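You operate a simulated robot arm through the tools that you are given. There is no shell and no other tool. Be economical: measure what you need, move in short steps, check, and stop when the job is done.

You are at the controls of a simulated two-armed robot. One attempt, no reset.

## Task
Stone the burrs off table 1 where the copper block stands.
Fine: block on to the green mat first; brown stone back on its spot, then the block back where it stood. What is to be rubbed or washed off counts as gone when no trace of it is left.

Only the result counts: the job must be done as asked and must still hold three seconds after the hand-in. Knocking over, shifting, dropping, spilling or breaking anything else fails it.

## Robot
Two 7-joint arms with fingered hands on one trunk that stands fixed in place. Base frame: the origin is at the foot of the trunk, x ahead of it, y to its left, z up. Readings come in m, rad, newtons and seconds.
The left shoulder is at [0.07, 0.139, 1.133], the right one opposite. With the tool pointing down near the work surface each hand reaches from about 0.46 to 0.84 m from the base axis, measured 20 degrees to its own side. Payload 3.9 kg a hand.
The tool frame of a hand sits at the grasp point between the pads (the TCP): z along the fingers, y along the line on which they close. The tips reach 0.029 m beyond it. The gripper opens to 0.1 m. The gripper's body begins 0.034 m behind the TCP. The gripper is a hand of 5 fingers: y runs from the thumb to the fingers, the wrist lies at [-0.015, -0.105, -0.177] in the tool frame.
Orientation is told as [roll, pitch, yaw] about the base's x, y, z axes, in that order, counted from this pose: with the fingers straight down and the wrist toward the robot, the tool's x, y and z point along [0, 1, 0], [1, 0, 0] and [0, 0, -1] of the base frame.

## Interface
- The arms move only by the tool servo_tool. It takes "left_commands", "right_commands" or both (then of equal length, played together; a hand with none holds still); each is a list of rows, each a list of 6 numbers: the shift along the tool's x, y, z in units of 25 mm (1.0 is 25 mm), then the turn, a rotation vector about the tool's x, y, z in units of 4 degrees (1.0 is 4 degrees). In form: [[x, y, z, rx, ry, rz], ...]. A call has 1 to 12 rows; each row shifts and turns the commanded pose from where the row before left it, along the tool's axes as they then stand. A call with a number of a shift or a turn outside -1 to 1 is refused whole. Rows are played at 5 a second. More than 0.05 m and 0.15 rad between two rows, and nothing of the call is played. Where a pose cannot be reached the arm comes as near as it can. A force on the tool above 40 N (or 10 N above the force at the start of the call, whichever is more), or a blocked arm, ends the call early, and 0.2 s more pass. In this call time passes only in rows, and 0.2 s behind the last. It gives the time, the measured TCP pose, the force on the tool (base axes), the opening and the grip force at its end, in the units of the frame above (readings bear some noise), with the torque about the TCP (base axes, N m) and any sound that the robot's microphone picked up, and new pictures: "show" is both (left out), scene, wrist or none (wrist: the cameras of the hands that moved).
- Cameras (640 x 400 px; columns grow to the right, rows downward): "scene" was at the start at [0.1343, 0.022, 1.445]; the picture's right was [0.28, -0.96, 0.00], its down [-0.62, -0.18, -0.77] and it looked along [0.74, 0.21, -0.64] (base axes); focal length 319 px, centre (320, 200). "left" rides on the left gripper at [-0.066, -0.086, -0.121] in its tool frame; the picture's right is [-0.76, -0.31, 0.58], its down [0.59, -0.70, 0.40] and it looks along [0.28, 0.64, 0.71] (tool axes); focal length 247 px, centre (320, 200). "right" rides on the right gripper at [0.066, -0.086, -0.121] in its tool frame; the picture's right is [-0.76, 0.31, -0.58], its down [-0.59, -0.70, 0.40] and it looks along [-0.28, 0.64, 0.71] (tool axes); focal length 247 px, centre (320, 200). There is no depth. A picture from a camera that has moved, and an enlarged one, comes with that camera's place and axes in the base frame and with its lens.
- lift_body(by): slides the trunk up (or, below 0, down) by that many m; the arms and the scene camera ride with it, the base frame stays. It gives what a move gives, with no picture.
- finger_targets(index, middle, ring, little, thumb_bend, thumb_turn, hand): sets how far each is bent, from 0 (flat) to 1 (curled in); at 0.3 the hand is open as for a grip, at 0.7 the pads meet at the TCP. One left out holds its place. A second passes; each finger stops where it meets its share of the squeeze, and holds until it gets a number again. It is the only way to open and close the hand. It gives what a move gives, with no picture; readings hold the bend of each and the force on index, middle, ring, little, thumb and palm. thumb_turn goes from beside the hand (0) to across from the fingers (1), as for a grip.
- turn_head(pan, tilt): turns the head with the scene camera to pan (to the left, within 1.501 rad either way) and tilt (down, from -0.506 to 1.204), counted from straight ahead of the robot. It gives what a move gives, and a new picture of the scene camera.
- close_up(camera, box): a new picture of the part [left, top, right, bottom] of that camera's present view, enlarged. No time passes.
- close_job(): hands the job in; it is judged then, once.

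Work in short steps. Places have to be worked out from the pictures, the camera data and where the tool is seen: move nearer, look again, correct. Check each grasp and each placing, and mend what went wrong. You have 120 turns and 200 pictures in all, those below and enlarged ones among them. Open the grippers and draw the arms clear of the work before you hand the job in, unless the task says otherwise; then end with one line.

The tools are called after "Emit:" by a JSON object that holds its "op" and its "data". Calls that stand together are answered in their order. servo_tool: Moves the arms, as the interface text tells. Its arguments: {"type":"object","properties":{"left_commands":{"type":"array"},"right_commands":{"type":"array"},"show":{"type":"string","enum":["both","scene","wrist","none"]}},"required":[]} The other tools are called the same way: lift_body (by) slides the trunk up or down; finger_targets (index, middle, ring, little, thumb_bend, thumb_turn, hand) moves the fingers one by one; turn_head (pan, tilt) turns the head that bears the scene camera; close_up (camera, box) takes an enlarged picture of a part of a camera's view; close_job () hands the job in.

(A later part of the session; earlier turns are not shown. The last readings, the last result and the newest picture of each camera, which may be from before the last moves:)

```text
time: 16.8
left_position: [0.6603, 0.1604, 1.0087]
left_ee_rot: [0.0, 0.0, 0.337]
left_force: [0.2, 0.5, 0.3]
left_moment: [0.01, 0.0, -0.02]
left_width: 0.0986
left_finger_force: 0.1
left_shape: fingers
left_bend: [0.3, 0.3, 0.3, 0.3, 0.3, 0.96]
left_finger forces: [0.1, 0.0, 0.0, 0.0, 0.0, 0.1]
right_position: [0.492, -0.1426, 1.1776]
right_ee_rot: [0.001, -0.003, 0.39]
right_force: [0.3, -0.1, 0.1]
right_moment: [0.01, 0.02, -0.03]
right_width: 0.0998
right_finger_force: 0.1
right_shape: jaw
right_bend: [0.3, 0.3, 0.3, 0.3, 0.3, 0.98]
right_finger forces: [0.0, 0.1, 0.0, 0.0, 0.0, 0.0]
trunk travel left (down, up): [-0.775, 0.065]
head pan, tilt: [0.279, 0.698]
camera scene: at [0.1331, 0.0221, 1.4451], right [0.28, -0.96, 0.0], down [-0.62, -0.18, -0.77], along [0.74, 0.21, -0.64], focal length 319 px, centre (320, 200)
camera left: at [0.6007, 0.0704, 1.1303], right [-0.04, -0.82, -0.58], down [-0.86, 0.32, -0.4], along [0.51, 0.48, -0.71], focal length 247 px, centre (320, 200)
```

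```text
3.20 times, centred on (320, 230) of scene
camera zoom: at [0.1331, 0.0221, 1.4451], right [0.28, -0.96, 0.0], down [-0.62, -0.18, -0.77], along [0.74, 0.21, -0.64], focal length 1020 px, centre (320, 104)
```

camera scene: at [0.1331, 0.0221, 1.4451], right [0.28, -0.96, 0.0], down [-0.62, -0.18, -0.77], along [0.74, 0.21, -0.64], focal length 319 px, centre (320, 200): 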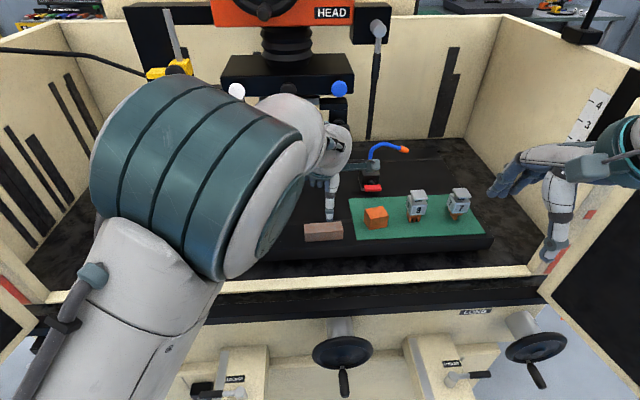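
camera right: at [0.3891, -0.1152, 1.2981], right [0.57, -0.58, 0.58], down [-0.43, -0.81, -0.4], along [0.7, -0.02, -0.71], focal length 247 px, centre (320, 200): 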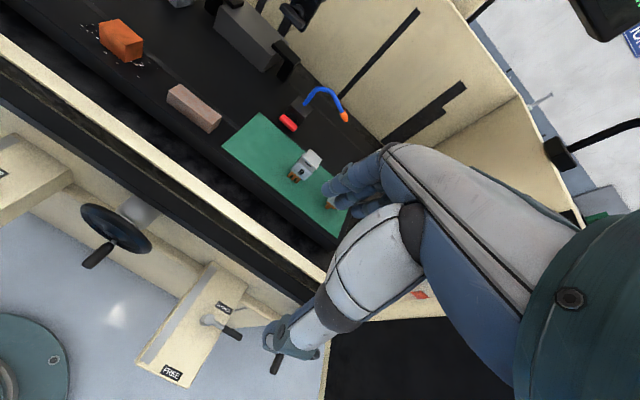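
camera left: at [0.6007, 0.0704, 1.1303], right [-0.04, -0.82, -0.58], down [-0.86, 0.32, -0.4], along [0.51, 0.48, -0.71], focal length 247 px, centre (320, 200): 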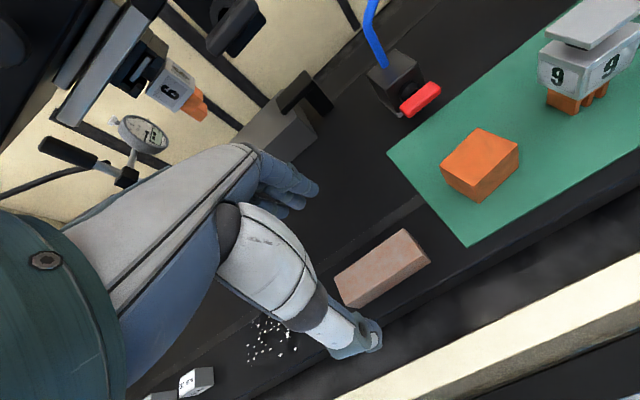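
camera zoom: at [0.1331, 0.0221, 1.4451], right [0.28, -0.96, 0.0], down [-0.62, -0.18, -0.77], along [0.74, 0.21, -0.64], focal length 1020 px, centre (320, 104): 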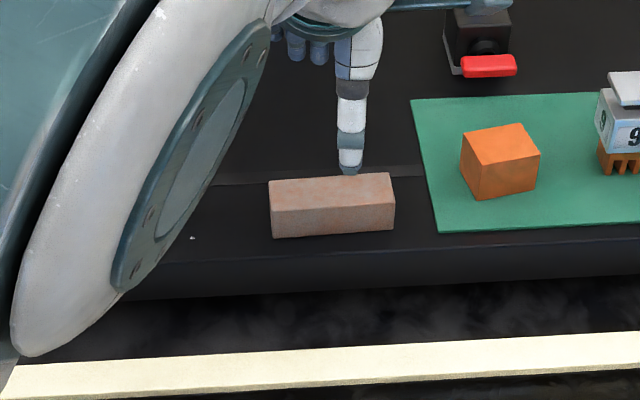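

Stone centre ≈ (0.662, 0.163), yaw ≈ 0.375. I align and lower to grip height z≈0.904.

Emit:
{"op": "servo_tool", "data": {"left_commands": [[0.08, 0.1, 0, 0, 0, -0.53], [0, 0, 1, 0, 0, 0], [0, 0, 1, 0, 0, 0], [0, 0, 1, 0, 0, 0], [0, 0, 0.6, 0, 0, 0], [0, 0, 0.6, 0, 0, 0]]}}

Emit:
{"op": "close_up", "data": {"camera": "left", "box": [240, 160, 440, 360]}}

```text
time: 18.2
left_position: [0.6638, 0.1708, 0.904]
left_ee_rot: [-0.011, 0.006, 0.39]
left_force: [0.0, -0.3, -0.2]
left_moment: [0.01, 0.0, -0.02]
left_width: 0.0986
left_finger_force: 0.0
left_shape: fingers
left_bend: [0.3, 0.3, 0.3, 0.3, 0.3, 0.96]
left_finger forces: [0.1, 0.1, 0.0, 0.0, 0.0, 0.1]
right_position: [0.494, -0.1431, 1.1778]
right_ee_rot: [-0.001, -0.001, 0.39]
right_force: [0.3, -0.1, 0.0]
right_moment: [-0.03, 0.0, 0.0]
right_width: 0.0998
right_finger_force: 0.0
right_shape: jaw
right_bend: [0.3, 0.3, 0.3, 0.3, 0.3, 0.98]
right_finger forces: [0.1, 0.0, 0.1, 0.0, 0.1, 0.0]
trunk travel left (down, up): [-0.775, 0.065]
head pan, tilt: [0.279, 0.698]
camera scene: at [0.1348, 0.0219, 1.445], right [0.28, -0.96, 0.0], down [-0.62, -0.18, -0.77], along [0.74, 0.21, -0.64], focal length 319 px, centre (320, 200)
camera left: at [0.6094, 0.0785, 1.0249], right [0.01, -0.82, -0.57], down [-0.87, 0.27, -0.4], along [0.48, 0.5, -0.72], focal length 247 px, centre (320, 200)
```

scene: 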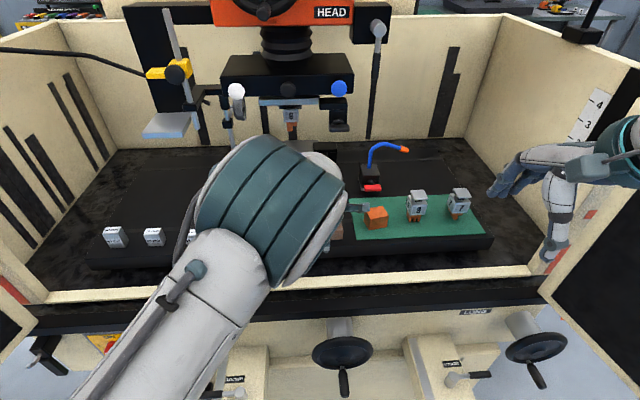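
left: 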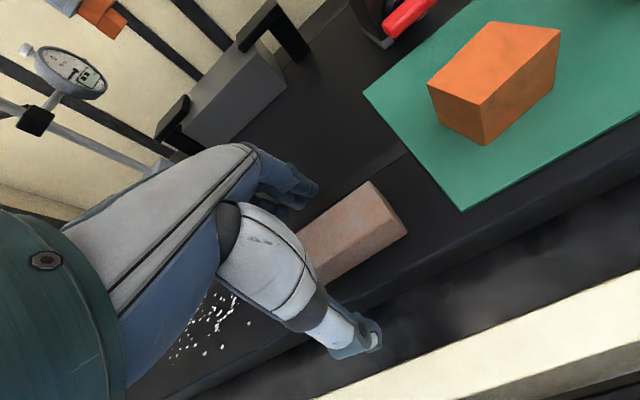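

```text
2.00 times, centred on (340, 260) of left
camera zoom: at [0.6094, 0.0785, 1.0249], right [0.01, -0.82, -0.57], down [-0.87, 0.27, -0.4], along [0.48, 0.5, -0.72], focal length 494 px, centre (280, 80)
```

zoom: 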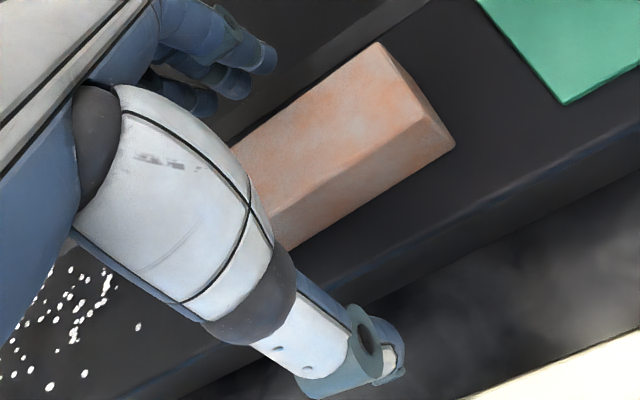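

The measured pose drifted 8 mm in y with yaw 0.39 rather than 0.375. I send a null row to see whether it settles.

Emit:
{"op": "servo_tool", "data": {"left_commands": [[0, 0, 0, 0, 0, 0], [0, 0, 0, 0, 0, 0]], "show": "none"}}

```text
time: 18.8
left_position: [0.6626, 0.1715, 0.9013]
left_ee_rot: [-0.008, 0.006, 0.393]
left_force: [0.0, 0.5, -0.6]
left_moment: [-0.02, -0.02, 0.01]
left_width: 0.0988
left_finger_force: 0.0
left_shape: fingers
left_bend: [0.3, 0.3, 0.3, 0.3, 0.3, 0.96]
left_finger forces: [0.0, 0.0, 0.0, 0.1, 0.1, 0.0]
right_position: [0.4915, -0.1429, 1.1787]
right_ee_rot: [0.0, -0.001, 0.392]
right_force: [0.7, 0.3, -0.1]
right_moment: [0.0, 0.04, -0.01]
right_width: 0.0997
right_finger_force: 0.0
right_shape: jaw
right_bend: [0.3, 0.3, 0.3, 0.3, 0.3, 0.98]
right_finger forces: [0.1, 0.0, 0.0, 0.0, 0.0, 0.0]
trunk travel left (down, up): [-0.775, 0.065]
head pan, tilt: [0.279, 0.698]
```

It stays there; an 8 mm offset along the stone is harmless, and I will return to this same pose. I close gently on the stone.

Emit:
{"op": "finger_targets", "data": {"hand": "left", "index": 0.66, "middle": 0.66, "ring": 0.66, "little": 0.66, "thumb_bend": 0.66}}

Emit:
{"op": "close_up", "data": {"camera": "left", "box": [240, 160, 440, 360]}}

```text
time: 19.8
left_position: [0.6619, 0.1713, 0.9017]
left_ee_rot: [-0.008, 0.005, 0.392]
left_force: [0.3, 0.5, 1.5]
left_moment: [0.02, 0.02, -0.03]
left_width: 0.0302
left_finger_force: 8.7
left_shape: fingers
left_bend: [0.61, 0.63, 0.63, 0.66, 0.59, 0.98]
left_finger forces: [4.3, 2.8, 1.5, 0.2, 8.3, 0.0]
right_position: [0.4923, -0.1424, 1.178]
right_ee_rot: [0.0, -0.002, 0.391]
right_force: [-1.6, -0.9, -0.4]
right_moment: [-0.03, 0.01, -0.01]
right_width: 0.0996
right_finger_force: 0.1
right_shape: jaw
right_bend: [0.3, 0.3, 0.3, 0.3, 0.3, 0.98]
right_finger forces: [0.1, 0.1, 0.1, 0.0, 0.0, 0.0]
trunk travel left (down, up): [-0.775, 0.065]
head pan, tilt: [0.279, 0.698]
```

```text
2.00 times, centred on (340, 260) of left
camera zoom: at [0.6087, 0.0789, 1.0244], right [0.0, -0.82, -0.57], down [-0.88, 0.27, -0.4], along [0.48, 0.5, -0.72], focal length 494 px, centre (280, 80)
```

zoom: 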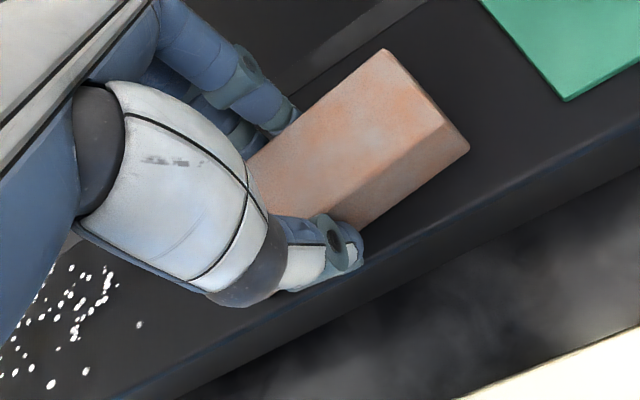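

The stone is held at 8.7 N with all fingers. I lift it and carry it over the burr area's left-front start, near (0.578, 0.345).

Emit:
{"op": "servo_tool", "data": {"left_commands": [[0, 0, -0.5, 0, 0, 0], [0, 0, -1, 0, 0, 0], [0.96, -0.058, -0.4, 0, 0, 0], [0.96, -0.058, 0, 0, 0, 0], [0.96, -0.058, 0, 0, 0, 0], [0.96, -0.058, 0, 0, 0, 0], [0.96, -0.058, 0, 0, 0, 0], [0.96, -0.058, 0, 0, 0, 0], [0.96, -0.058, 0, 0, 0, 0], [0.96, -0.058, 0, 0, 0, 0]]}}

Emit:
{"op": "close_up", "data": {"camera": "scene", "box": [180, 170, 340, 270]}}

```text
time: 22.0
left_position: [0.581, 0.3408, 0.9506]
left_ee_rot: [-0.002, -0.001, 0.379]
left_force: [0.7, 0.2, -2.3]
left_moment: [-0.01, -0.04, 0.0]
left_width: 0.0296
left_finger_force: 7.8
left_shape: fingers
left_bend: [0.62, 0.63, 0.64, 0.66, 0.59, 0.98]
left_finger forces: [3.9, 2.6, 1.4, 0.0, 8.0, 0.0]
right_position: [0.493, -0.1417, 1.1765]
right_ee_rot: [-0.003, -0.001, 0.392]
right_force: [1.1, 0.3, -0.1]
right_moment: [-0.04, 0.0, 0.03]
right_width: 0.1001
right_finger_force: 0.1
right_shape: jaw
right_bend: [0.3, 0.3, 0.3, 0.3, 0.3, 0.98]
right_finger forces: [0.0, 0.0, 0.0, 0.1, 0.1, 0.1]
trunk travel left (down, up): [-0.775, 0.065]
head pan, tilt: [0.279, 0.698]
camera scene: at [0.1342, 0.0234, 1.445], right [0.28, -0.96, 0.0], down [-0.62, -0.18, -0.77], along [0.74, 0.21, -0.64], focal length 319 px, centre (320, 200)
camera left: at [0.5255, 0.2482, 1.072], right [-0.01, -0.82, -0.58], down [-0.87, 0.29, -0.4], along [0.49, 0.5, -0.71], focal length 247 px, centre (320, 200)
```

scene: 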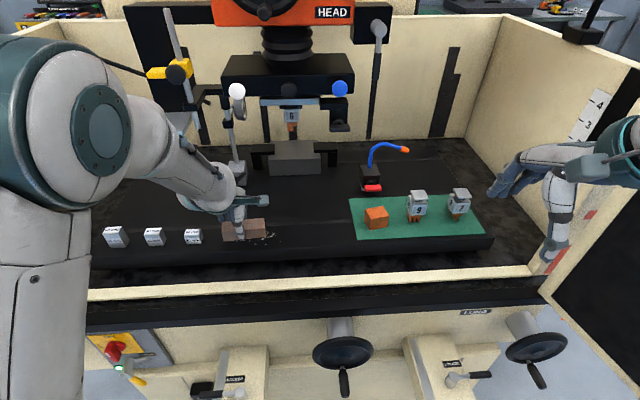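
left: 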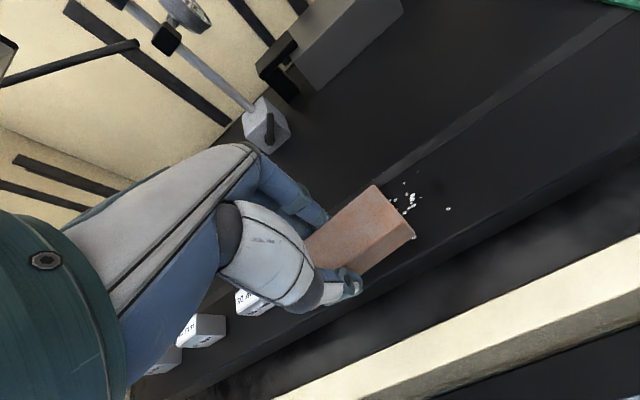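

```text
4.00 times, centred on (260, 220) of scene
camera zoom: at [0.1342, 0.0234, 1.445], right [0.28, -0.96, 0.0], down [-0.62, -0.18, -0.77], along [0.74, 0.21, -0.64], focal length 1275 px, centre (560, 120)
```

zoom: 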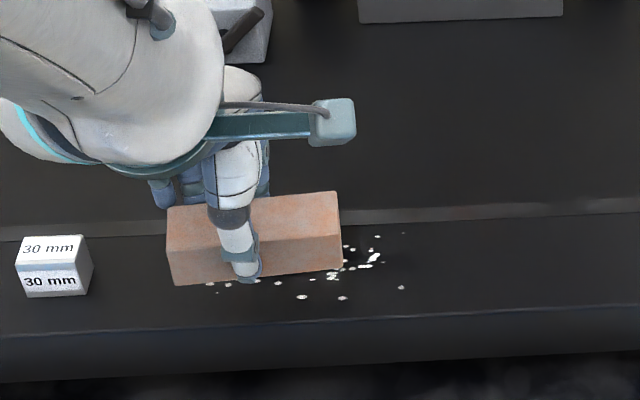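

The stone is held well over the area. I lower it toward the table (contact expected near z≈0.902).

Emit:
{"op": "servo_tool", "data": {"left_commands": [[0.2, -0.05, 0.8, 0, 0, 0], [0, 0, 0.8, 0, 0, 0], [0, 0, 0.3, 0, 0, 0], [0, 0, 0.08, 0, 0, 0]], "show": "none"}}

```text
time: 23.0
left_position: [0.5789, 0.3442, 0.9019]
left_ee_rot: [0.001, -0.001, 0.378]
left_force: [-0.8, 0.5, 0.8]
left_moment: [-0.06, 0.0, 0.0]
left_width: 0.0298
left_finger_force: 8.3
left_shape: fingers
left_bend: [0.62, 0.63, 0.64, 0.66, 0.59, 0.98]
left_finger forces: [4.2, 2.4, 1.3, 0.0, 8.3, 0.1]
right_position: [0.4918, -0.1426, 1.178]
right_ee_rot: [0.0, -0.001, 0.392]
right_force: [1.2, -1.4, 0.0]
right_moment: [0.01, 0.02, 0.0]
right_width: 0.0999
right_finger_force: 0.1
right_shape: jaw
right_bend: [0.3, 0.3, 0.3, 0.3, 0.3, 0.98]
right_finger forces: [0.0, 0.0, 0.1, 0.0, 0.0, 0.0]
trunk travel left (down, up): [-0.775, 0.065]
head pan, tilt: [0.279, 0.698]
```

Just touching (force from −2.3 to +0.8 N). I press about 1 mm more and sweep across away from the front edge.

Emit:
{"op": "servo_tool", "data": {"left_commands": [[0, 0, 0.05, 0, 0, 0], [0, 0.4, 0, 0, 0, 0], [0, 0.4, 0, 0, 0, 0], [0, 0.4, 0, 0, 0, 0], [0, 0.4, 0, 0, 0, 0], [0, 0.4, 0, 0, 0, 0], [0, 0.4, 0, 0, 0, 0], [0, 0.4, 0, 0, 0, 0]]}}

Emit:
{"op": "close_up", "data": {"camera": "scene", "box": [180, 170, 340, 270]}}

```text
time: 24.8
left_position: [0.6419, 0.3694, 0.9006]
left_ee_rot: [0.0, 0.001, 0.38]
left_force: [-2.8, -0.6, 4.6]
left_moment: [-0.11, 0.21, 0.02]
left_width: 0.0301
left_finger_force: 7.6
left_shape: fingers
left_bend: [0.62, 0.64, 0.64, 0.66, 0.59, 0.98]
left_finger forces: [3.6, 1.9, 1.2, 0.0, 9.3, 0.0]
right_position: [0.4935, -0.1431, 1.179]
right_ee_rot: [0.001, -0.002, 0.391]
right_force: [0.4, 0.1, -0.2]
right_moment: [0.02, 0.03, -0.01]
right_width: 0.1
right_finger_force: 0.1
right_shape: jaw
right_bend: [0.3, 0.3, 0.3, 0.3, 0.3, 0.98]
right_finger forces: [0.0, 0.1, 0.0, 0.0, 0.0, 0.1]
trunk travel left (down, up): [-0.775, 0.065]
head pan, tilt: [0.279, 0.698]
camera scene: at [0.1333, 0.0215, 1.4451], right [0.28, -0.96, 0.0], down [-0.62, -0.18, -0.77], along [0.74, 0.21, -0.64], focal length 319 px, centre (320, 200)
camera left: at [0.5865, 0.2767, 1.0221], right [-0.01, -0.82, -0.58], down [-0.87, 0.29, -0.4], along [0.49, 0.5, -0.71], focal length 247 px, centre (320, 200)
```

scene: 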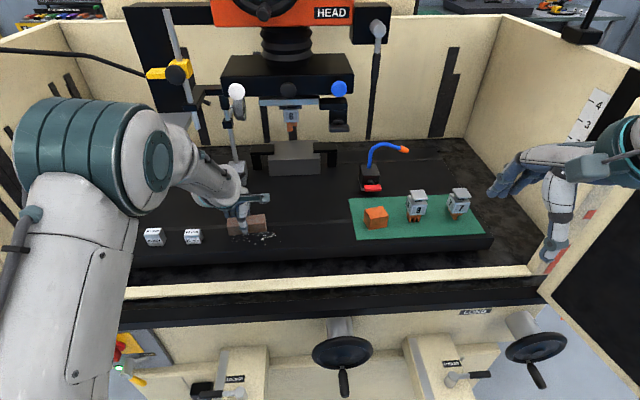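
left: 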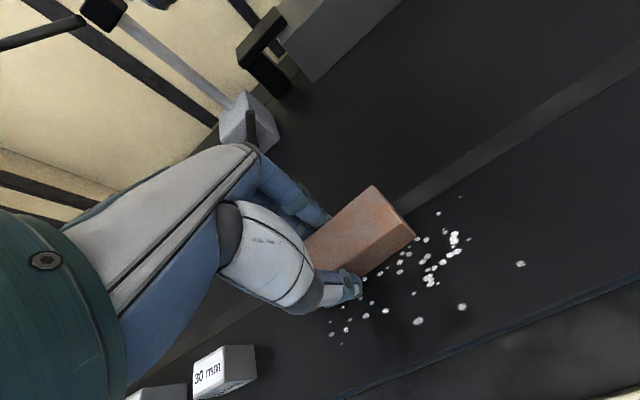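

```text
4.00 times, centred on (260, 220) of scene
camera zoom: at [0.1333, 0.0215, 1.4451], right [0.28, -0.96, 0.0], down [-0.62, -0.18, -0.77], along [0.74, 0.21, -0.64], focal length 1275 px, centre (560, 120)
```

zoom: 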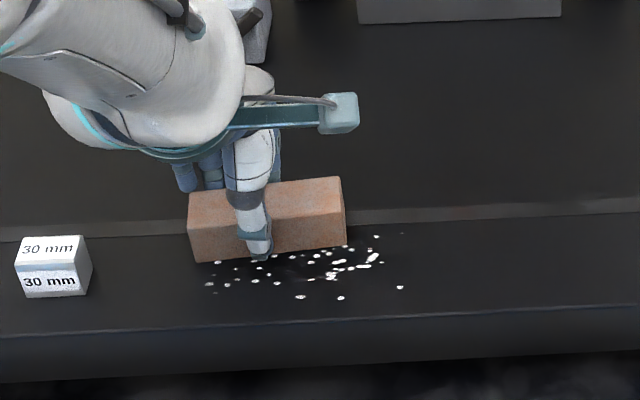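

The burrs are mostly still there at ~5 N; it needs more pressure and strokes. I firm up the grip a little first.

Emit:
{"op": "finger_targets", "data": {"hand": "left", "index": 0.7, "middle": 0.7, "ring": 0.68, "little": 0.68, "thumb_bend": 0.7}}

Emit:
{"op": "servo_tool", "data": {"left_commands": [[0, 0, 0.06, 0, 0, 0], [0, -0.5, 0, 0, 0, 0], [0, -0.5, 0, 0, 0, 0], [0, -0.5, 0, 0, 0, 0], [0, -0.5, 0, 0, 0, 0], [0, -0.5, 0, 0, 0, 0]]}}

Emit:
{"op": "close_up", "data": {"camera": "scene", "box": [180, 170, 340, 270]}}

```text
time: 25.8
left_position: [0.6421, 0.3693, 0.8999]
left_ee_rot: [-0.001, -0.003, 0.378]
left_force: [0.5, 0.9, 6.0]
left_moment: [-0.07, 0.14, -0.03]
left_width: 0.0296
left_finger_force: 13.0
left_shape: fingers
left_bend: [0.64, 0.65, 0.65, 0.68, 0.6, 0.98]
left_finger forces: [6.8, 4.2, 1.9, 0.5, 12.3, 0.0]
right_position: [0.4933, -0.1427, 1.1785]
right_ee_rot: [-0.001, -0.002, 0.392]
right_force: [-0.6, -0.1, -0.2]
right_moment: [-0.04, 0.0, 0.03]
right_width: 0.0999
right_finger_force: 0.2
right_shape: jaw
right_bend: [0.3, 0.3, 0.3, 0.3, 0.3, 0.98]
right_finger forces: [0.0, 0.0, 0.0, 0.1, 0.0, 0.0]
trunk travel left (down, up): [-0.775, 0.065]
head pan, tilt: [0.279, 0.698]
```

```text
time: 27.2
left_position: [0.5824, 0.3459, 0.8989]
left_ee_rot: [0.001, -0.003, 0.378]
left_force: [4.4, 1.3, 13.5]
left_moment: [-0.03, 0.02, 0.03]
left_width: 0.0291
left_finger_force: 14.5
left_shape: fingers
left_bend: [0.62, 0.65, 0.66, 0.68, 0.62, 0.98]
left_finger forces: [9.4, 5.3, 1.9, 0.1, 11.8, 0.0]
right_position: [0.4935, -0.1435, 1.1783]
right_ee_rot: [-0.001, -0.005, 0.391]
right_force: [1.2, 0.6, -0.6]
right_moment: [0.01, -0.01, 0.03]
right_width: 0.0999
right_finger_force: 0.1
right_shape: jaw
right_bend: [0.3, 0.3, 0.3, 0.3, 0.3, 0.98]
right_finger forces: [0.0, 0.0, 0.1, 0.1, 0.1, 0.0]
trunk travel left (down, up): [-0.775, 0.065]
head pan, tilt: [0.279, 0.698]
camera scene: at [0.1331, 0.0211, 1.4451], right [0.28, -0.96, 0.0], down [-0.62, -0.18, -0.77], along [0.74, 0.21, -0.64], focal length 319 px, centre (320, 200)
camera left: at [0.5281, 0.2532, 1.0204], right [0.0, -0.82, -0.58], down [-0.87, 0.29, -0.4], along [0.49, 0.5, -0.71], focal length 247 px, centre (320, 200)
```

scene: 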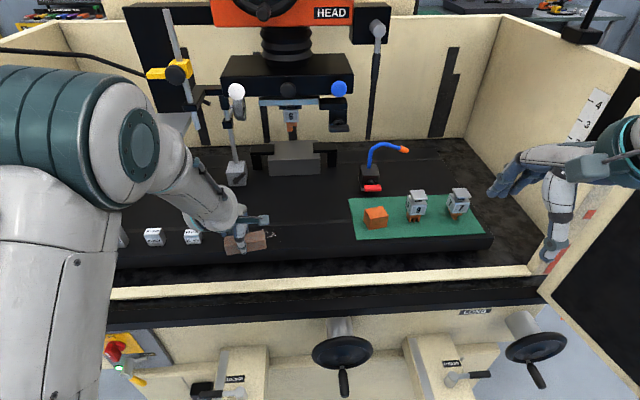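
left: 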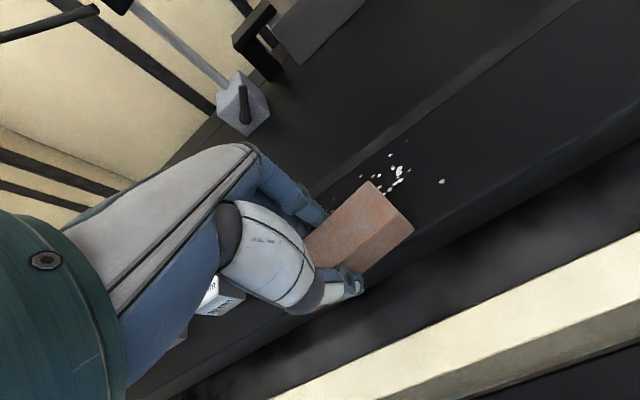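

```text
4.00 times, centred on (260, 220) of scene
camera zoom: at [0.1331, 0.0211, 1.4451], right [0.28, -0.96, 0.0], down [-0.62, -0.18, -0.77], along [0.74, 0.21, -0.64], focal length 1275 px, centre (560, 120)
```

zoom: 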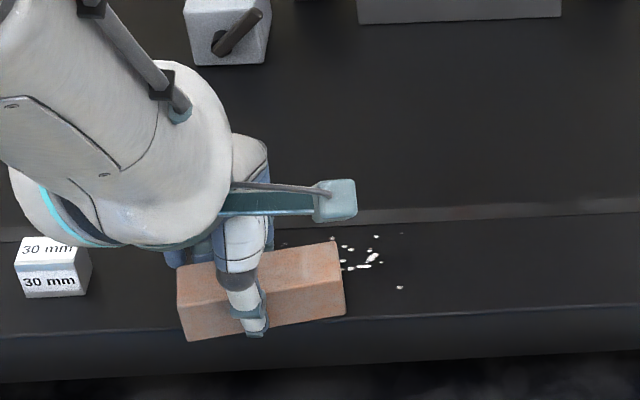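

At 13.5 N it cuts. I stroke away again and look at what remains there.

Emit:
{"op": "servo_tool", "data": {"left_commands": [[0, 0.5, 0, 0, 0, 0], [0, 0.5, 0, 0, 0, 0], [0, 0.5, 0, 0, 0, 0], [0, 0.5, 0, 0, 0, 0], [0, 0.5, 0, 0, 0, 0], [0, 0.4, 0, 0, 0, 0]]}}

Emit:
{"op": "close_up", "data": {"camera": "scene", "box": [180, 170, 340, 270]}}

Emit:
{"op": "close_up", "data": {"camera": "left", "box": [300, 180, 540, 380]}}

```text
time: 28.6
left_position: [0.6526, 0.3739, 0.8995]
left_ee_rot: [0.001, 0.0, 0.378]
left_force: [-2.4, -0.6, 5.9]
left_moment: [-0.15, 0.26, -0.02]
left_width: 0.0299
left_finger_force: 12.3
left_shape: fingers
left_bend: [0.65, 0.67, 0.67, 0.68, 0.61, 0.98]
left_finger forces: [5.7, 3.6, 1.2, 0.0, 13.3, 0.0]
right_position: [0.4923, -0.1433, 1.1788]
right_ee_rot: [-0.002, -0.003, 0.391]
right_force: [-0.2, -0.4, 0.6]
right_moment: [0.02, 0.04, -0.01]
right_width: 0.0995
right_finger_force: 0.1
right_shape: jaw
right_bend: [0.3, 0.3, 0.3, 0.3, 0.3, 0.98]
right_finger forces: [0.0, 0.0, 0.1, 0.0, 0.2, 0.0]
trunk travel left (down, up): [-0.775, 0.065]
head pan, tilt: [0.279, 0.698]
camera scene: at [0.1331, 0.0214, 1.4451], right [0.28, -0.96, 0.0], down [-0.62, -0.18, -0.77], along [0.74, 0.21, -0.64], focal length 319 px, centre (320, 200)
camera left: at [0.5961, 0.2805, 1.0207], right [0.0, -0.82, -0.58], down [-0.87, 0.29, -0.4], along [0.49, 0.5, -0.71], focal length 247 px, centre (320, 200)
```

scene: 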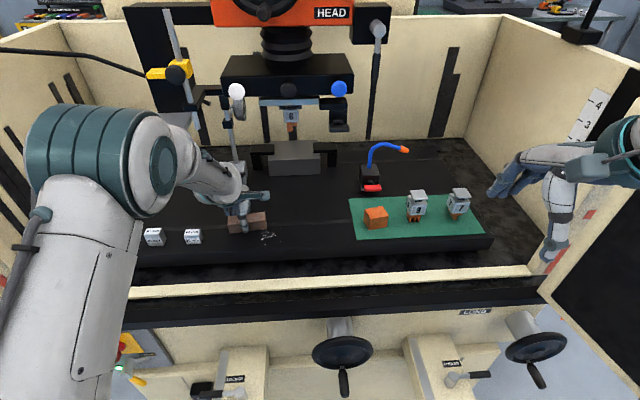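
left: 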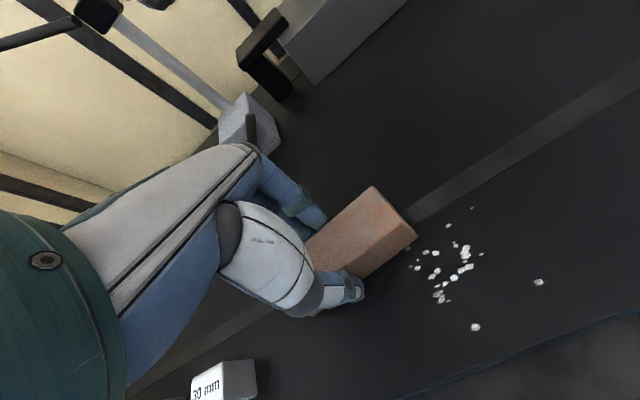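

```text
4.00 times, centred on (260, 220) of scene
camera zoom: at [0.1331, 0.0214, 1.4451], right [0.28, -0.96, 0.0], down [-0.62, -0.18, -0.77], along [0.74, 0.21, -0.64], focal length 1275 px, centre (560, 120)
```

zoom: 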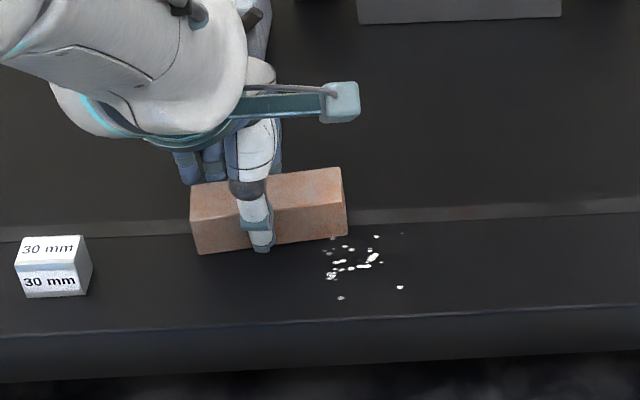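

```text
2.00 times, centred on (420, 280) of left
camera zoom: at [0.5961, 0.2805, 1.0207], right [0.0, -0.82, -0.58], down [-0.87, 0.29, -0.4], along [0.49, 0.5, -0.71], focal length 494 px, centre (120, 40)
```

zoom: 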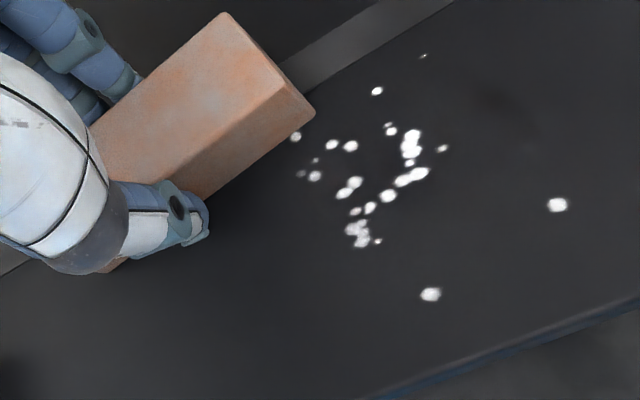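

The left half is clean. I lift 5 mm, shift 52 mm to the right, press again and stroke back toward the front.

Emit:
{"op": "servo_tool", "data": {"left_commands": [[0, 0, -0.25, 0, 0, 0], [-0.7, 0, 0, 0, 0, 0], [-0.7, 0, 0, 0, 0, 0], [-0.7, 0, 0, 0, 0, 0], [0, 0, 0.25, 0, 0, 0], [0, 0, 0.03, 0, 0, 0], [0, -0.5, 0, 0, 0, 0], [0, -0.5, 0, 0, 0, 0], [0, -0.5, 0, 0, 0, 0], [0, -0.5, 0, 0, 0, 0], [0, -0.5, 0, 0, 0, 0], [0, -0.4, 0, 0, 0, 0]]}}

Emit:
{"op": "close_up", "data": {"camera": "scene", "box": [180, 170, 340, 270]}}

```text
time: 31.2
left_position: [0.6021, 0.2976, 0.8994]
left_ee_rot: [-0.001, -0.002, 0.38]
left_force: [3.4, 2.3, 10.0]
left_moment: [-0.03, 0.02, 0.03]
left_width: 0.0298
left_finger_force: 13.8
left_shape: fingers
left_bend: [0.63, 0.65, 0.66, 0.68, 0.62, 0.98]
left_finger forces: [8.6, 5.1, 1.9, 0.0, 11.4, 0.1]
right_position: [0.4924, -0.1443, 1.1777]
right_ee_rot: [0.001, -0.002, 0.391]
right_force: [-0.7, 0.1, 0.9]
right_moment: [-0.03, 0.0, -0.02]
right_width: 0.0997
right_finger_force: 0.1
right_shape: jaw
right_bend: [0.3, 0.3, 0.3, 0.3, 0.3, 0.98]
right_finger forces: [0.0, 0.0, 0.0, 0.0, 0.0, 0.0]
trunk travel left (down, up): [-0.775, 0.065]
head pan, tilt: [0.279, 0.698]
camera scene: at [0.1333, 0.0214, 1.4451], right [0.28, -0.96, 0.0], down [-0.62, -0.18, -0.77], along [0.74, 0.21, -0.64], focal length 319 px, centre (320, 200)
camera left: at [0.5481, 0.2048, 1.0203], right [0.0, -0.82, -0.58], down [-0.87, 0.29, -0.4], along [0.49, 0.5, -0.71], focal length 247 px, centre (320, 200)
```

scene: 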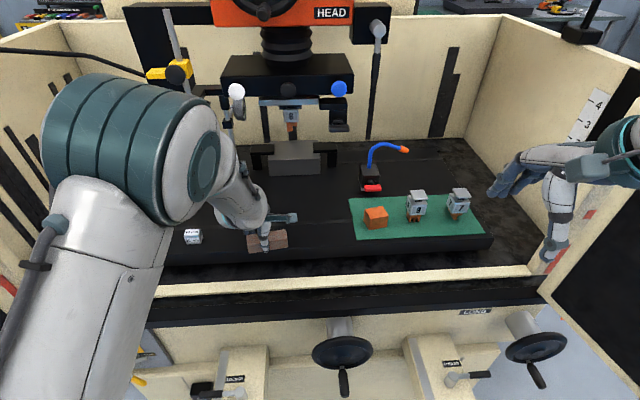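
left: 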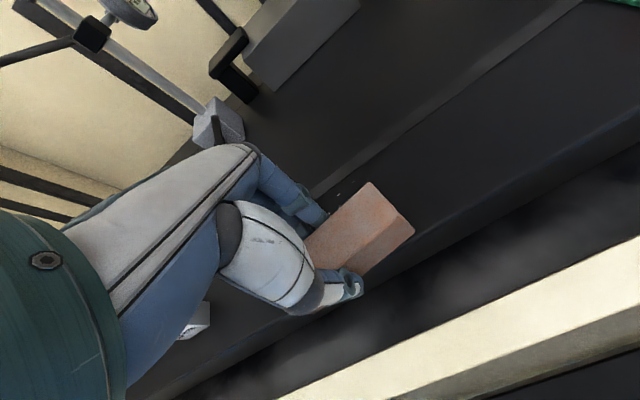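

```text
4.00 times, centred on (260, 220) of scene
camera zoom: at [0.1333, 0.0214, 1.4451], right [0.28, -0.96, 0.0], down [-0.62, -0.18, -0.77], along [0.74, 0.21, -0.64], focal length 1275 px, centre (560, 120)
```

zoom: 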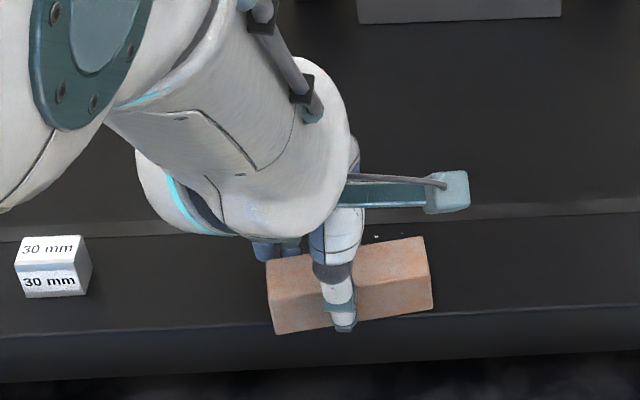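

Only faint traces at the back remain. I stroke away and back once more with slightly more pressure.

Emit:
{"op": "servo_tool", "data": {"left_commands": [[0, 0.6, 0.03, 0, 0, 0], [0, 0.6, 0, 0, 0, 0], [0, 0.6, 0, 0, 0, 0], [0, 0.6, 0, 0, 0, 0], [0, 0.6, 0, 0, 0, 0], [0, 0.2, 0, 0, 0, 0], [0, -0.6, 0, 0, 0, 0], [0, -0.6, 0, 0, 0, 0], [0, -0.6, 0, 0, 0, 0], [0, -0.6, 0, 0, 0, 0], [0, -0.6, 0, 0, 0, 0], [0, -0.2, 0, 0, 0, 0]], "show": "wrist"}}

Emit:
{"op": "close_up", "data": {"camera": "scene", "box": [180, 170, 340, 270]}}

```text
time: 33.8
left_position: [0.6039, 0.2983, 0.8979]
left_ee_rot: [-0.001, -0.004, 0.379]
left_force: [6.0, 2.9, 13.9]
left_moment: [0.03, -0.05, 0.02]
left_width: 0.0297
left_finger_force: 14.0
left_shape: fingers
left_bend: [0.63, 0.65, 0.66, 0.68, 0.62, 0.98]
left_finger forces: [9.5, 5.7, 2.2, 0.1, 10.9, 0.1]
right_position: [0.4934, -0.1433, 1.1798]
right_ee_rot: [-0.001, -0.002, 0.392]
right_force: [-0.4, 0.2, 0.2]
right_moment: [-0.03, 0.01, -0.03]
right_width: 0.1001
right_finger_force: 0.2
right_shape: jaw
right_bend: [0.3, 0.3, 0.3, 0.3, 0.3, 0.98]
right_finger forces: [0.1, 0.0, 0.0, 0.1, 0.1, 0.0]
trunk travel left (down, up): [-0.775, 0.065]
head pan, tilt: [0.279, 0.698]
camera left: at [0.5488, 0.205, 1.0195], right [0.0, -0.82, -0.58], down [-0.87, 0.29, -0.4], along [0.49, 0.5, -0.71], focal length 247 px, centre (320, 200)
```

left: 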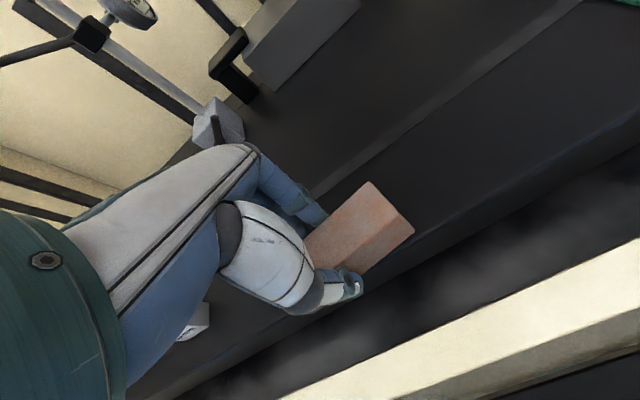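

```text
4.00 times, centred on (260, 220) of scene
camera zoom: at [0.1335, 0.0214, 1.4451], right [0.28, -0.96, 0.0], down [-0.62, -0.18, -0.77], along [0.74, 0.21, -0.64], focal length 1275 px, centre (560, 120)
```

zoom: 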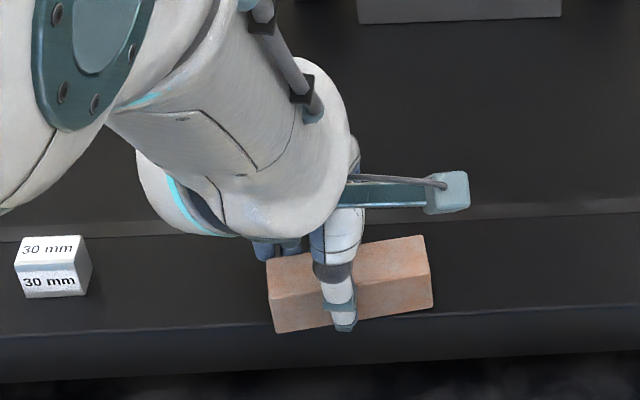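

The right half looks clean. I repeat the left half once more for faint remains: lift, shift left, press, stroke away and back.

Emit:
{"op": "servo_tool", "data": {"left_commands": [[0, 0, -0.25, 0, 0, 0], [0.8, 0, 0, 0, 0, 0], [0.8, 0, 0, 0, 0, 0], [0.7, 0, 0.25, 0, 0, 0], [0, 0.7, 0, 0, 0, 0], [0, 0.7, 0, 0, 0, 0], [0, 0.7, 0, 0, 0, 0], [0, 0.7, 0, 0, 0, 0], [0, 0.4, 0, 0, 0, 0], [0, -0.8, 0, 0, 0, 0], [0, -0.8, 0, 0, 0, 0], [0, -0.8, 0, 0, 0, 0]], "show": "none"}}

Emit:
{"op": "servo_tool", "data": {"left_commands": [[0, -0.7, 0, 0, 0, 0], [0, 0, -0.5, 0, 0, 0], [0, 0, -1, 0, 0, 0], [0, 0, -1, 0, 0, 0], [-1, 0, -1, 0, 0, 0], [-1, 0, 0, 0, 0, 0], [-1, 0, 0, 0, 0, 0], [-1, 0, 0, 0, 0, 0], [-1, 0, 0, 0, 0, 0]]}}

Emit:
{"op": "close_up", "data": {"camera": "scene", "box": [200, 200, 300, 262]}}

```text
time: 36.4
left_position: [0.6005, 0.3583, 0.8983]
left_ee_rot: [0.0, -0.001, 0.378]
left_force: [3.4, 1.3, 8.5]
left_moment: [-0.03, -0.02, 0.01]
left_width: 0.0301
left_finger_force: 13.6
left_shape: fingers
left_bend: [0.63, 0.65, 0.66, 0.68, 0.61, 0.98]
left_finger forces: [8.6, 4.9, 1.8, 0.0, 11.1, 0.0]
right_position: [0.4921, -0.1429, 1.1777]
right_ee_rot: [0.001, -0.002, 0.391]
right_force: [-0.5, -0.7, -0.7]
right_moment: [-0.01, -0.01, 0.02]
right_width: 0.0999
right_finger_force: 0.1
right_shape: jaw
right_bend: [0.3, 0.3, 0.3, 0.3, 0.3, 0.98]
right_finger forces: [0.0, 0.0, 0.1, 0.0, 0.0, 0.0]
trunk travel left (down, up): [-0.775, 0.065]
head pan, tilt: [0.279, 0.698]
```

```text
time: 38.4
left_position: [0.6318, 0.2356, 0.9853]
left_ee_rot: [0.0, 0.003, 0.378]
left_force: [0.4, 0.3, -2.3]
left_moment: [0.04, 0.0, -0.04]
left_width: 0.0296
left_finger_force: 11.0
left_shape: fingers
left_bend: [0.63, 0.66, 0.66, 0.68, 0.61, 0.98]
left_finger forces: [6.2, 3.8, 1.3, 0.1, 11.3, 0.1]
right_position: [0.4938, -0.1439, 1.1782]
right_ee_rot: [0.002, -0.001, 0.392]
right_force: [0.3, -0.3, -0.6]
right_moment: [0.03, 0.01, 0.02]
right_width: 0.0997
right_finger_force: 0.2
right_shape: jaw
right_bend: [0.3, 0.3, 0.3, 0.3, 0.3, 0.98]
right_finger forces: [0.1, 0.1, 0.0, 0.0, 0.0, 0.1]
trunk travel left (down, up): [-0.775, 0.065]
head pan, tilt: [0.279, 0.698]
camera scene: at [0.1351, 0.0211, 1.4449], right [0.28, -0.96, 0.0], down [-0.62, -0.18, -0.77], along [0.74, 0.21, -0.64], focal length 319 px, centre (320, 200)
camera left: at [0.5771, 0.1424, 1.1059], right [-0.01, -0.82, -0.58], down [-0.87, 0.29, -0.4], along [0.49, 0.5, -0.71], focal length 247 px, centre (320, 200)
```

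scene: 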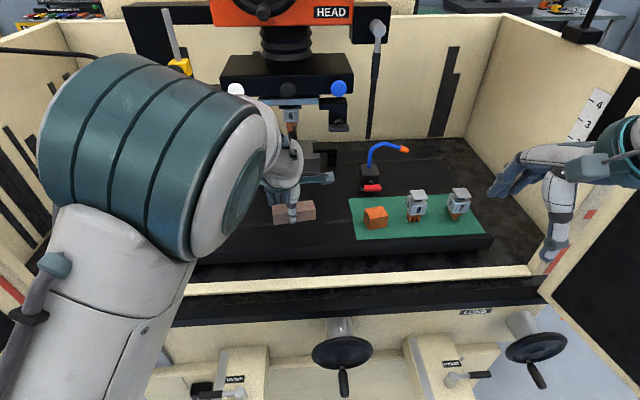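
left: 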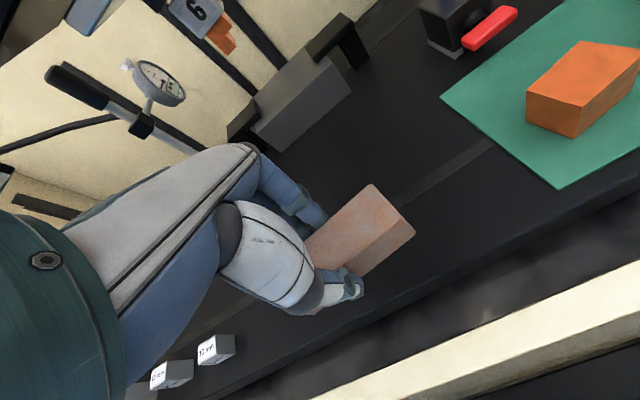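

```text
6.40 times, centred on (250, 231) of scene
camera zoom: at [0.1351, 0.0211, 1.4449], right [0.28, -0.96, 0.0], down [-0.62, -0.18, -0.77], along [0.74, 0.21, -0.64], focal length 2040 px, centre (768, 2)
```

zoom: 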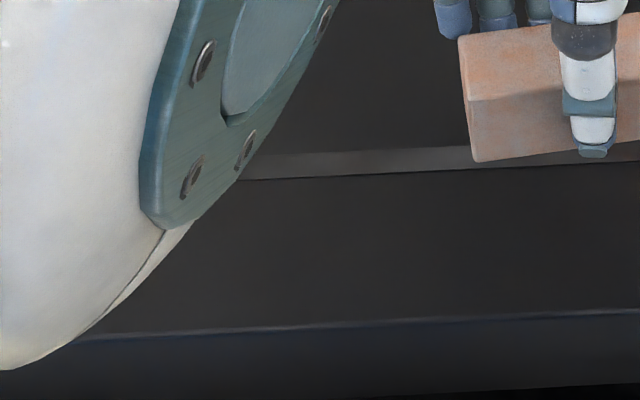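

I check the stoned area from the right hand's camera and the left one.

Emit:
{"op": "close_up", "data": {"camera": "right", "box": [60, 0, 220, 120]}}

Emit:
{"op": "close_up", "data": {"camera": "left", "box": [200, 220, 440, 380]}}

```text
3.33 times, centred on (140, 60) of right
camera zoom: at [0.3897, -0.116, 1.2978], right [0.57, -0.58, 0.58], down [-0.43, -0.81, -0.4], along [0.7, -0.02, -0.71], focal length 823 px, centre (920, 667)
```

zoom: 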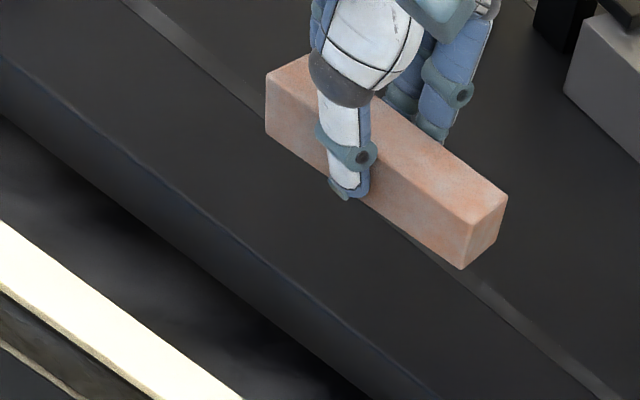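

```text
2.50 times, centred on (320, 300) of left
camera zoom: at [0.5771, 0.1424, 1.1059], right [-0.01, -0.82, -0.58], down [-0.87, 0.29, -0.4], along [0.49, 0.5, -0.71], focal length 617 px, centre (320, -50)
```

zoom: 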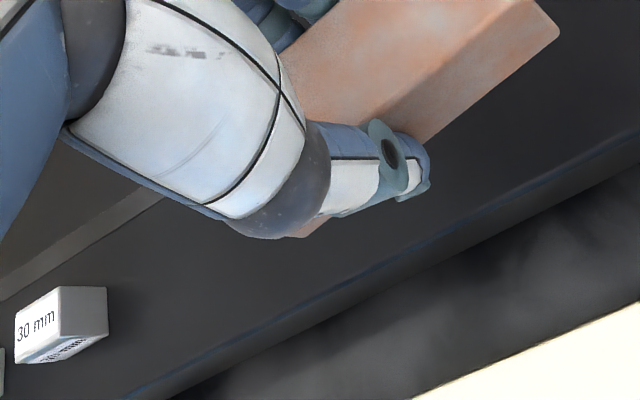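

The visible area is clean and the stone seems unshifted in the grip. I compare its pose in the hand with the grip picture, and move above its spot.

Emit:
{"op": "close_up", "data": {"camera": "left", "box": [240, 160, 440, 360]}}

Emit:
{"op": "servo_tool", "data": {"left_commands": [[-0.65, 0.03, 0, 0, 0, 0], [-0.65, 0.03, 0, 0, 0, 0], [-0.65, 0.03, 0, 0, 0, 0], [-0.65, 0.03, 0, 0, 0, 0], [-0.2, 0.05, 0.5, 0, 0, 0], [0, 0, 1, 0, 0, 0]]}}

Emit:
{"op": "close_up", "data": {"camera": "right", "box": [60, 0, 220, 120]}}

```text
2.00 times, centred on (340, 260) of left
camera zoom: at [0.5771, 0.1424, 1.1059], right [-0.01, -0.82, -0.58], down [-0.87, 0.29, -0.4], along [0.49, 0.5, -0.71], focal length 494 px, centre (280, 80)
```

zoom: 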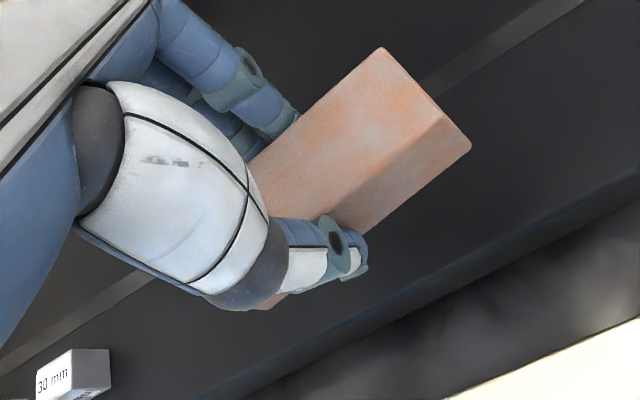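

```text
time: 39.8
left_position: [0.6621, 0.1798, 0.9465]
left_ee_rot: [-0.024, 0.013, 0.398]
left_force: [0.1, 0.2, -2.4]
left_moment: [0.01, 0.0, -0.01]
left_width: 0.0296
left_finger_force: 10.8
left_shape: fingers
left_bend: [0.63, 0.66, 0.66, 0.68, 0.61, 0.98]
left_finger forces: [6.2, 3.8, 1.3, 0.0, 11.4, 0.0]
right_position: [0.4939, -0.1431, 1.1767]
right_ee_rot: [0.002, 0.0, 0.39]
right_force: [0.3, 0.7, 0.5]
right_moment: [0.01, 0.0, 0.0]
right_width: 0.0999
right_finger_force: 0.1
right_shape: jaw
right_bend: [0.3, 0.3, 0.3, 0.3, 0.3, 0.98]
right_finger forces: [0.1, 0.1, 0.1, 0.1, 0.0, 0.0]
trunk travel left (down, up): [-0.775, 0.065]
head pan, tilt: [0.279, 0.698]
camera scene: at [0.1356, 0.0219, 1.4449], right [0.28, -0.96, 0.0], down [-0.62, -0.18, -0.77], along [0.74, 0.21, -0.64], focal length 319 px, centre (320, 200)
camera left: at [0.609, 0.0889, 1.0707], right [0.01, -0.83, -0.56], down [-0.88, 0.26, -0.4], along [0.48, 0.49, -0.73], focal length 247 px, centre (320, 200)
```

scene: 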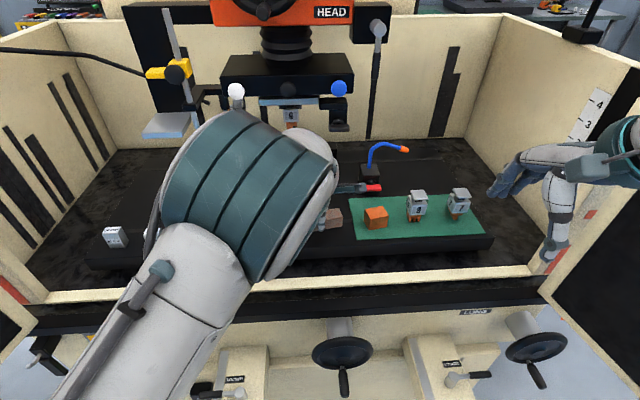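
left: 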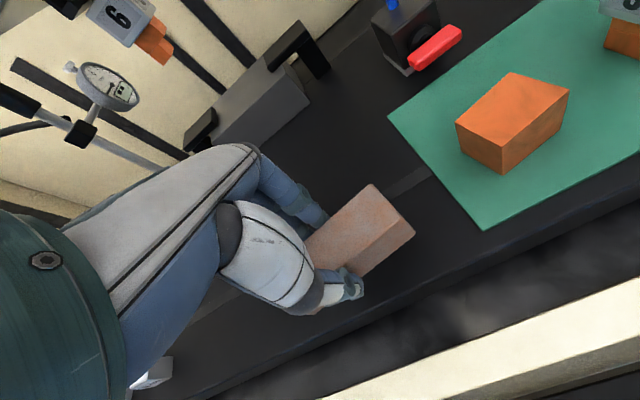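

```text
3.33 times, centred on (140, 60) of right
camera zoom: at [0.3901, -0.1153, 1.2977], right [0.57, -0.58, 0.58], down [-0.43, -0.81, -0.4], along [0.7, -0.02, -0.71], focal length 823 px, centre (920, 667)
```

zoom: 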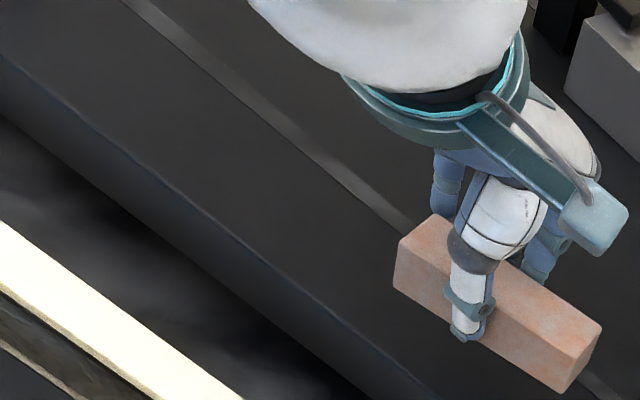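

The stoned area is entirely clean. I lower toward the stone's spot and check the pose (target about 0.6626, 0.1715, yaw 0.392).

Emit:
{"op": "servo_tool", "data": {"left_commands": [[0, 0, 0.5, 0, 0, 0], [0, 0, 0.5, 0, 0, 0], [0, 0, 0.4, 0, 0, 0], [0, 0, 0, 0, 0, 0]], "show": "none"}}

```text
time: 40.8
left_position: [0.6625, 0.1799, 0.9109]
left_ee_rot: [-0.012, 0.009, 0.394]
left_force: [-0.1, -0.4, -2.4]
left_moment: [0.02, -0.01, 0.02]
left_width: 0.0298
left_finger_force: 11.3
left_shape: fingers
left_bend: [0.63, 0.66, 0.66, 0.68, 0.61, 0.98]
left_finger forces: [6.2, 3.7, 1.3, 0.0, 11.2, 0.0]
right_position: [0.4946, -0.1432, 1.177]
right_ee_rot: [0.001, -0.002, 0.39]
right_force: [-1.1, 0.7, -0.3]
right_moment: [0.01, 0.02, -0.02]
right_width: 0.0998
right_finger_force: 0.0
right_shape: jaw
right_bend: [0.3, 0.3, 0.3, 0.3, 0.3, 0.98]
right_finger forces: [0.0, 0.0, 0.0, 0.0, 0.1, 0.1]
trunk travel left (down, up): [-0.775, 0.065]
head pan, tilt: [0.279, 0.698]
```

I need 8.5 mm less in y; I command that correction.

Emit:
{"op": "servo_tool", "data": {"left_commands": [[-0.16, -0.06, 0, 0, 0, 0], [-0.16, -0.06, 0, 0, 0, 0], [0, 0, 0, 0, 0, 0]], "show": "none"}}

```text
time: 41.6
left_position: [0.6601, 0.1733, 0.9071]
left_ee_rot: [-0.011, 0.014, 0.4]
left_force: [0.6, -0.6, -2.9]
left_moment: [0.05, -0.02, -0.04]
left_width: 0.03
left_finger_force: 11.1
left_shape: fingers
left_bend: [0.63, 0.66, 0.66, 0.68, 0.61, 0.98]
left_finger forces: [6.2, 3.8, 1.3, 0.0, 11.2, 0.0]
right_position: [0.4936, -0.1418, 1.1783]
right_ee_rot: [-0.001, -0.001, 0.391]
right_force: [0.4, 0.0, -0.7]
right_moment: [-0.02, -0.02, 0.01]
right_width: 0.0998
right_finger_force: 0.0
right_shape: jaw
right_bend: [0.3, 0.3, 0.3, 0.3, 0.3, 0.98]
right_finger forces: [0.0, 0.0, 0.1, 0.0, 0.1, 0.1]
trunk travel left (down, up): [-0.775, 0.065]
head pan, tilt: [0.279, 0.698]
```

Close; fine correction in x, b and yaw while lowering toward contact.

Emit:
{"op": "servo_tool", "data": {"left_commands": [[-0.1, 0.08, 0.1, 0, 0, 0.12], [0, 0, 0, 0, 0, 0]], "show": "none"}}

```text
time: 42.2
left_position: [0.666, 0.1684, 0.9103]
left_ee_rot: [-0.016, 0.007, 0.385]
left_force: [-0.4, 0.0, -2.5]
left_moment: [-0.01, 0.0, 0.0]
left_width: 0.0295
left_finger_force: 11.3
left_shape: fingers
left_bend: [0.63, 0.66, 0.66, 0.68, 0.61, 0.98]
left_finger forces: [6.2, 3.7, 1.3, 0.0, 11.2, 0.1]
right_position: [0.4928, -0.1421, 1.1775]
right_ee_rot: [-0.002, -0.002, 0.39]
right_force: [-0.2, -0.3, -0.6]
right_moment: [0.01, 0.01, -0.02]
right_width: 0.0997
right_finger_force: 0.1
right_shape: jaw
right_bend: [0.3, 0.3, 0.3, 0.3, 0.3, 0.98]
right_finger forces: [0.1, 0.0, 0.0, 0.0, 0.0, 0.0]
trunk travel left (down, up): [-0.775, 0.065]
head pan, tilt: [0.279, 0.698]
```

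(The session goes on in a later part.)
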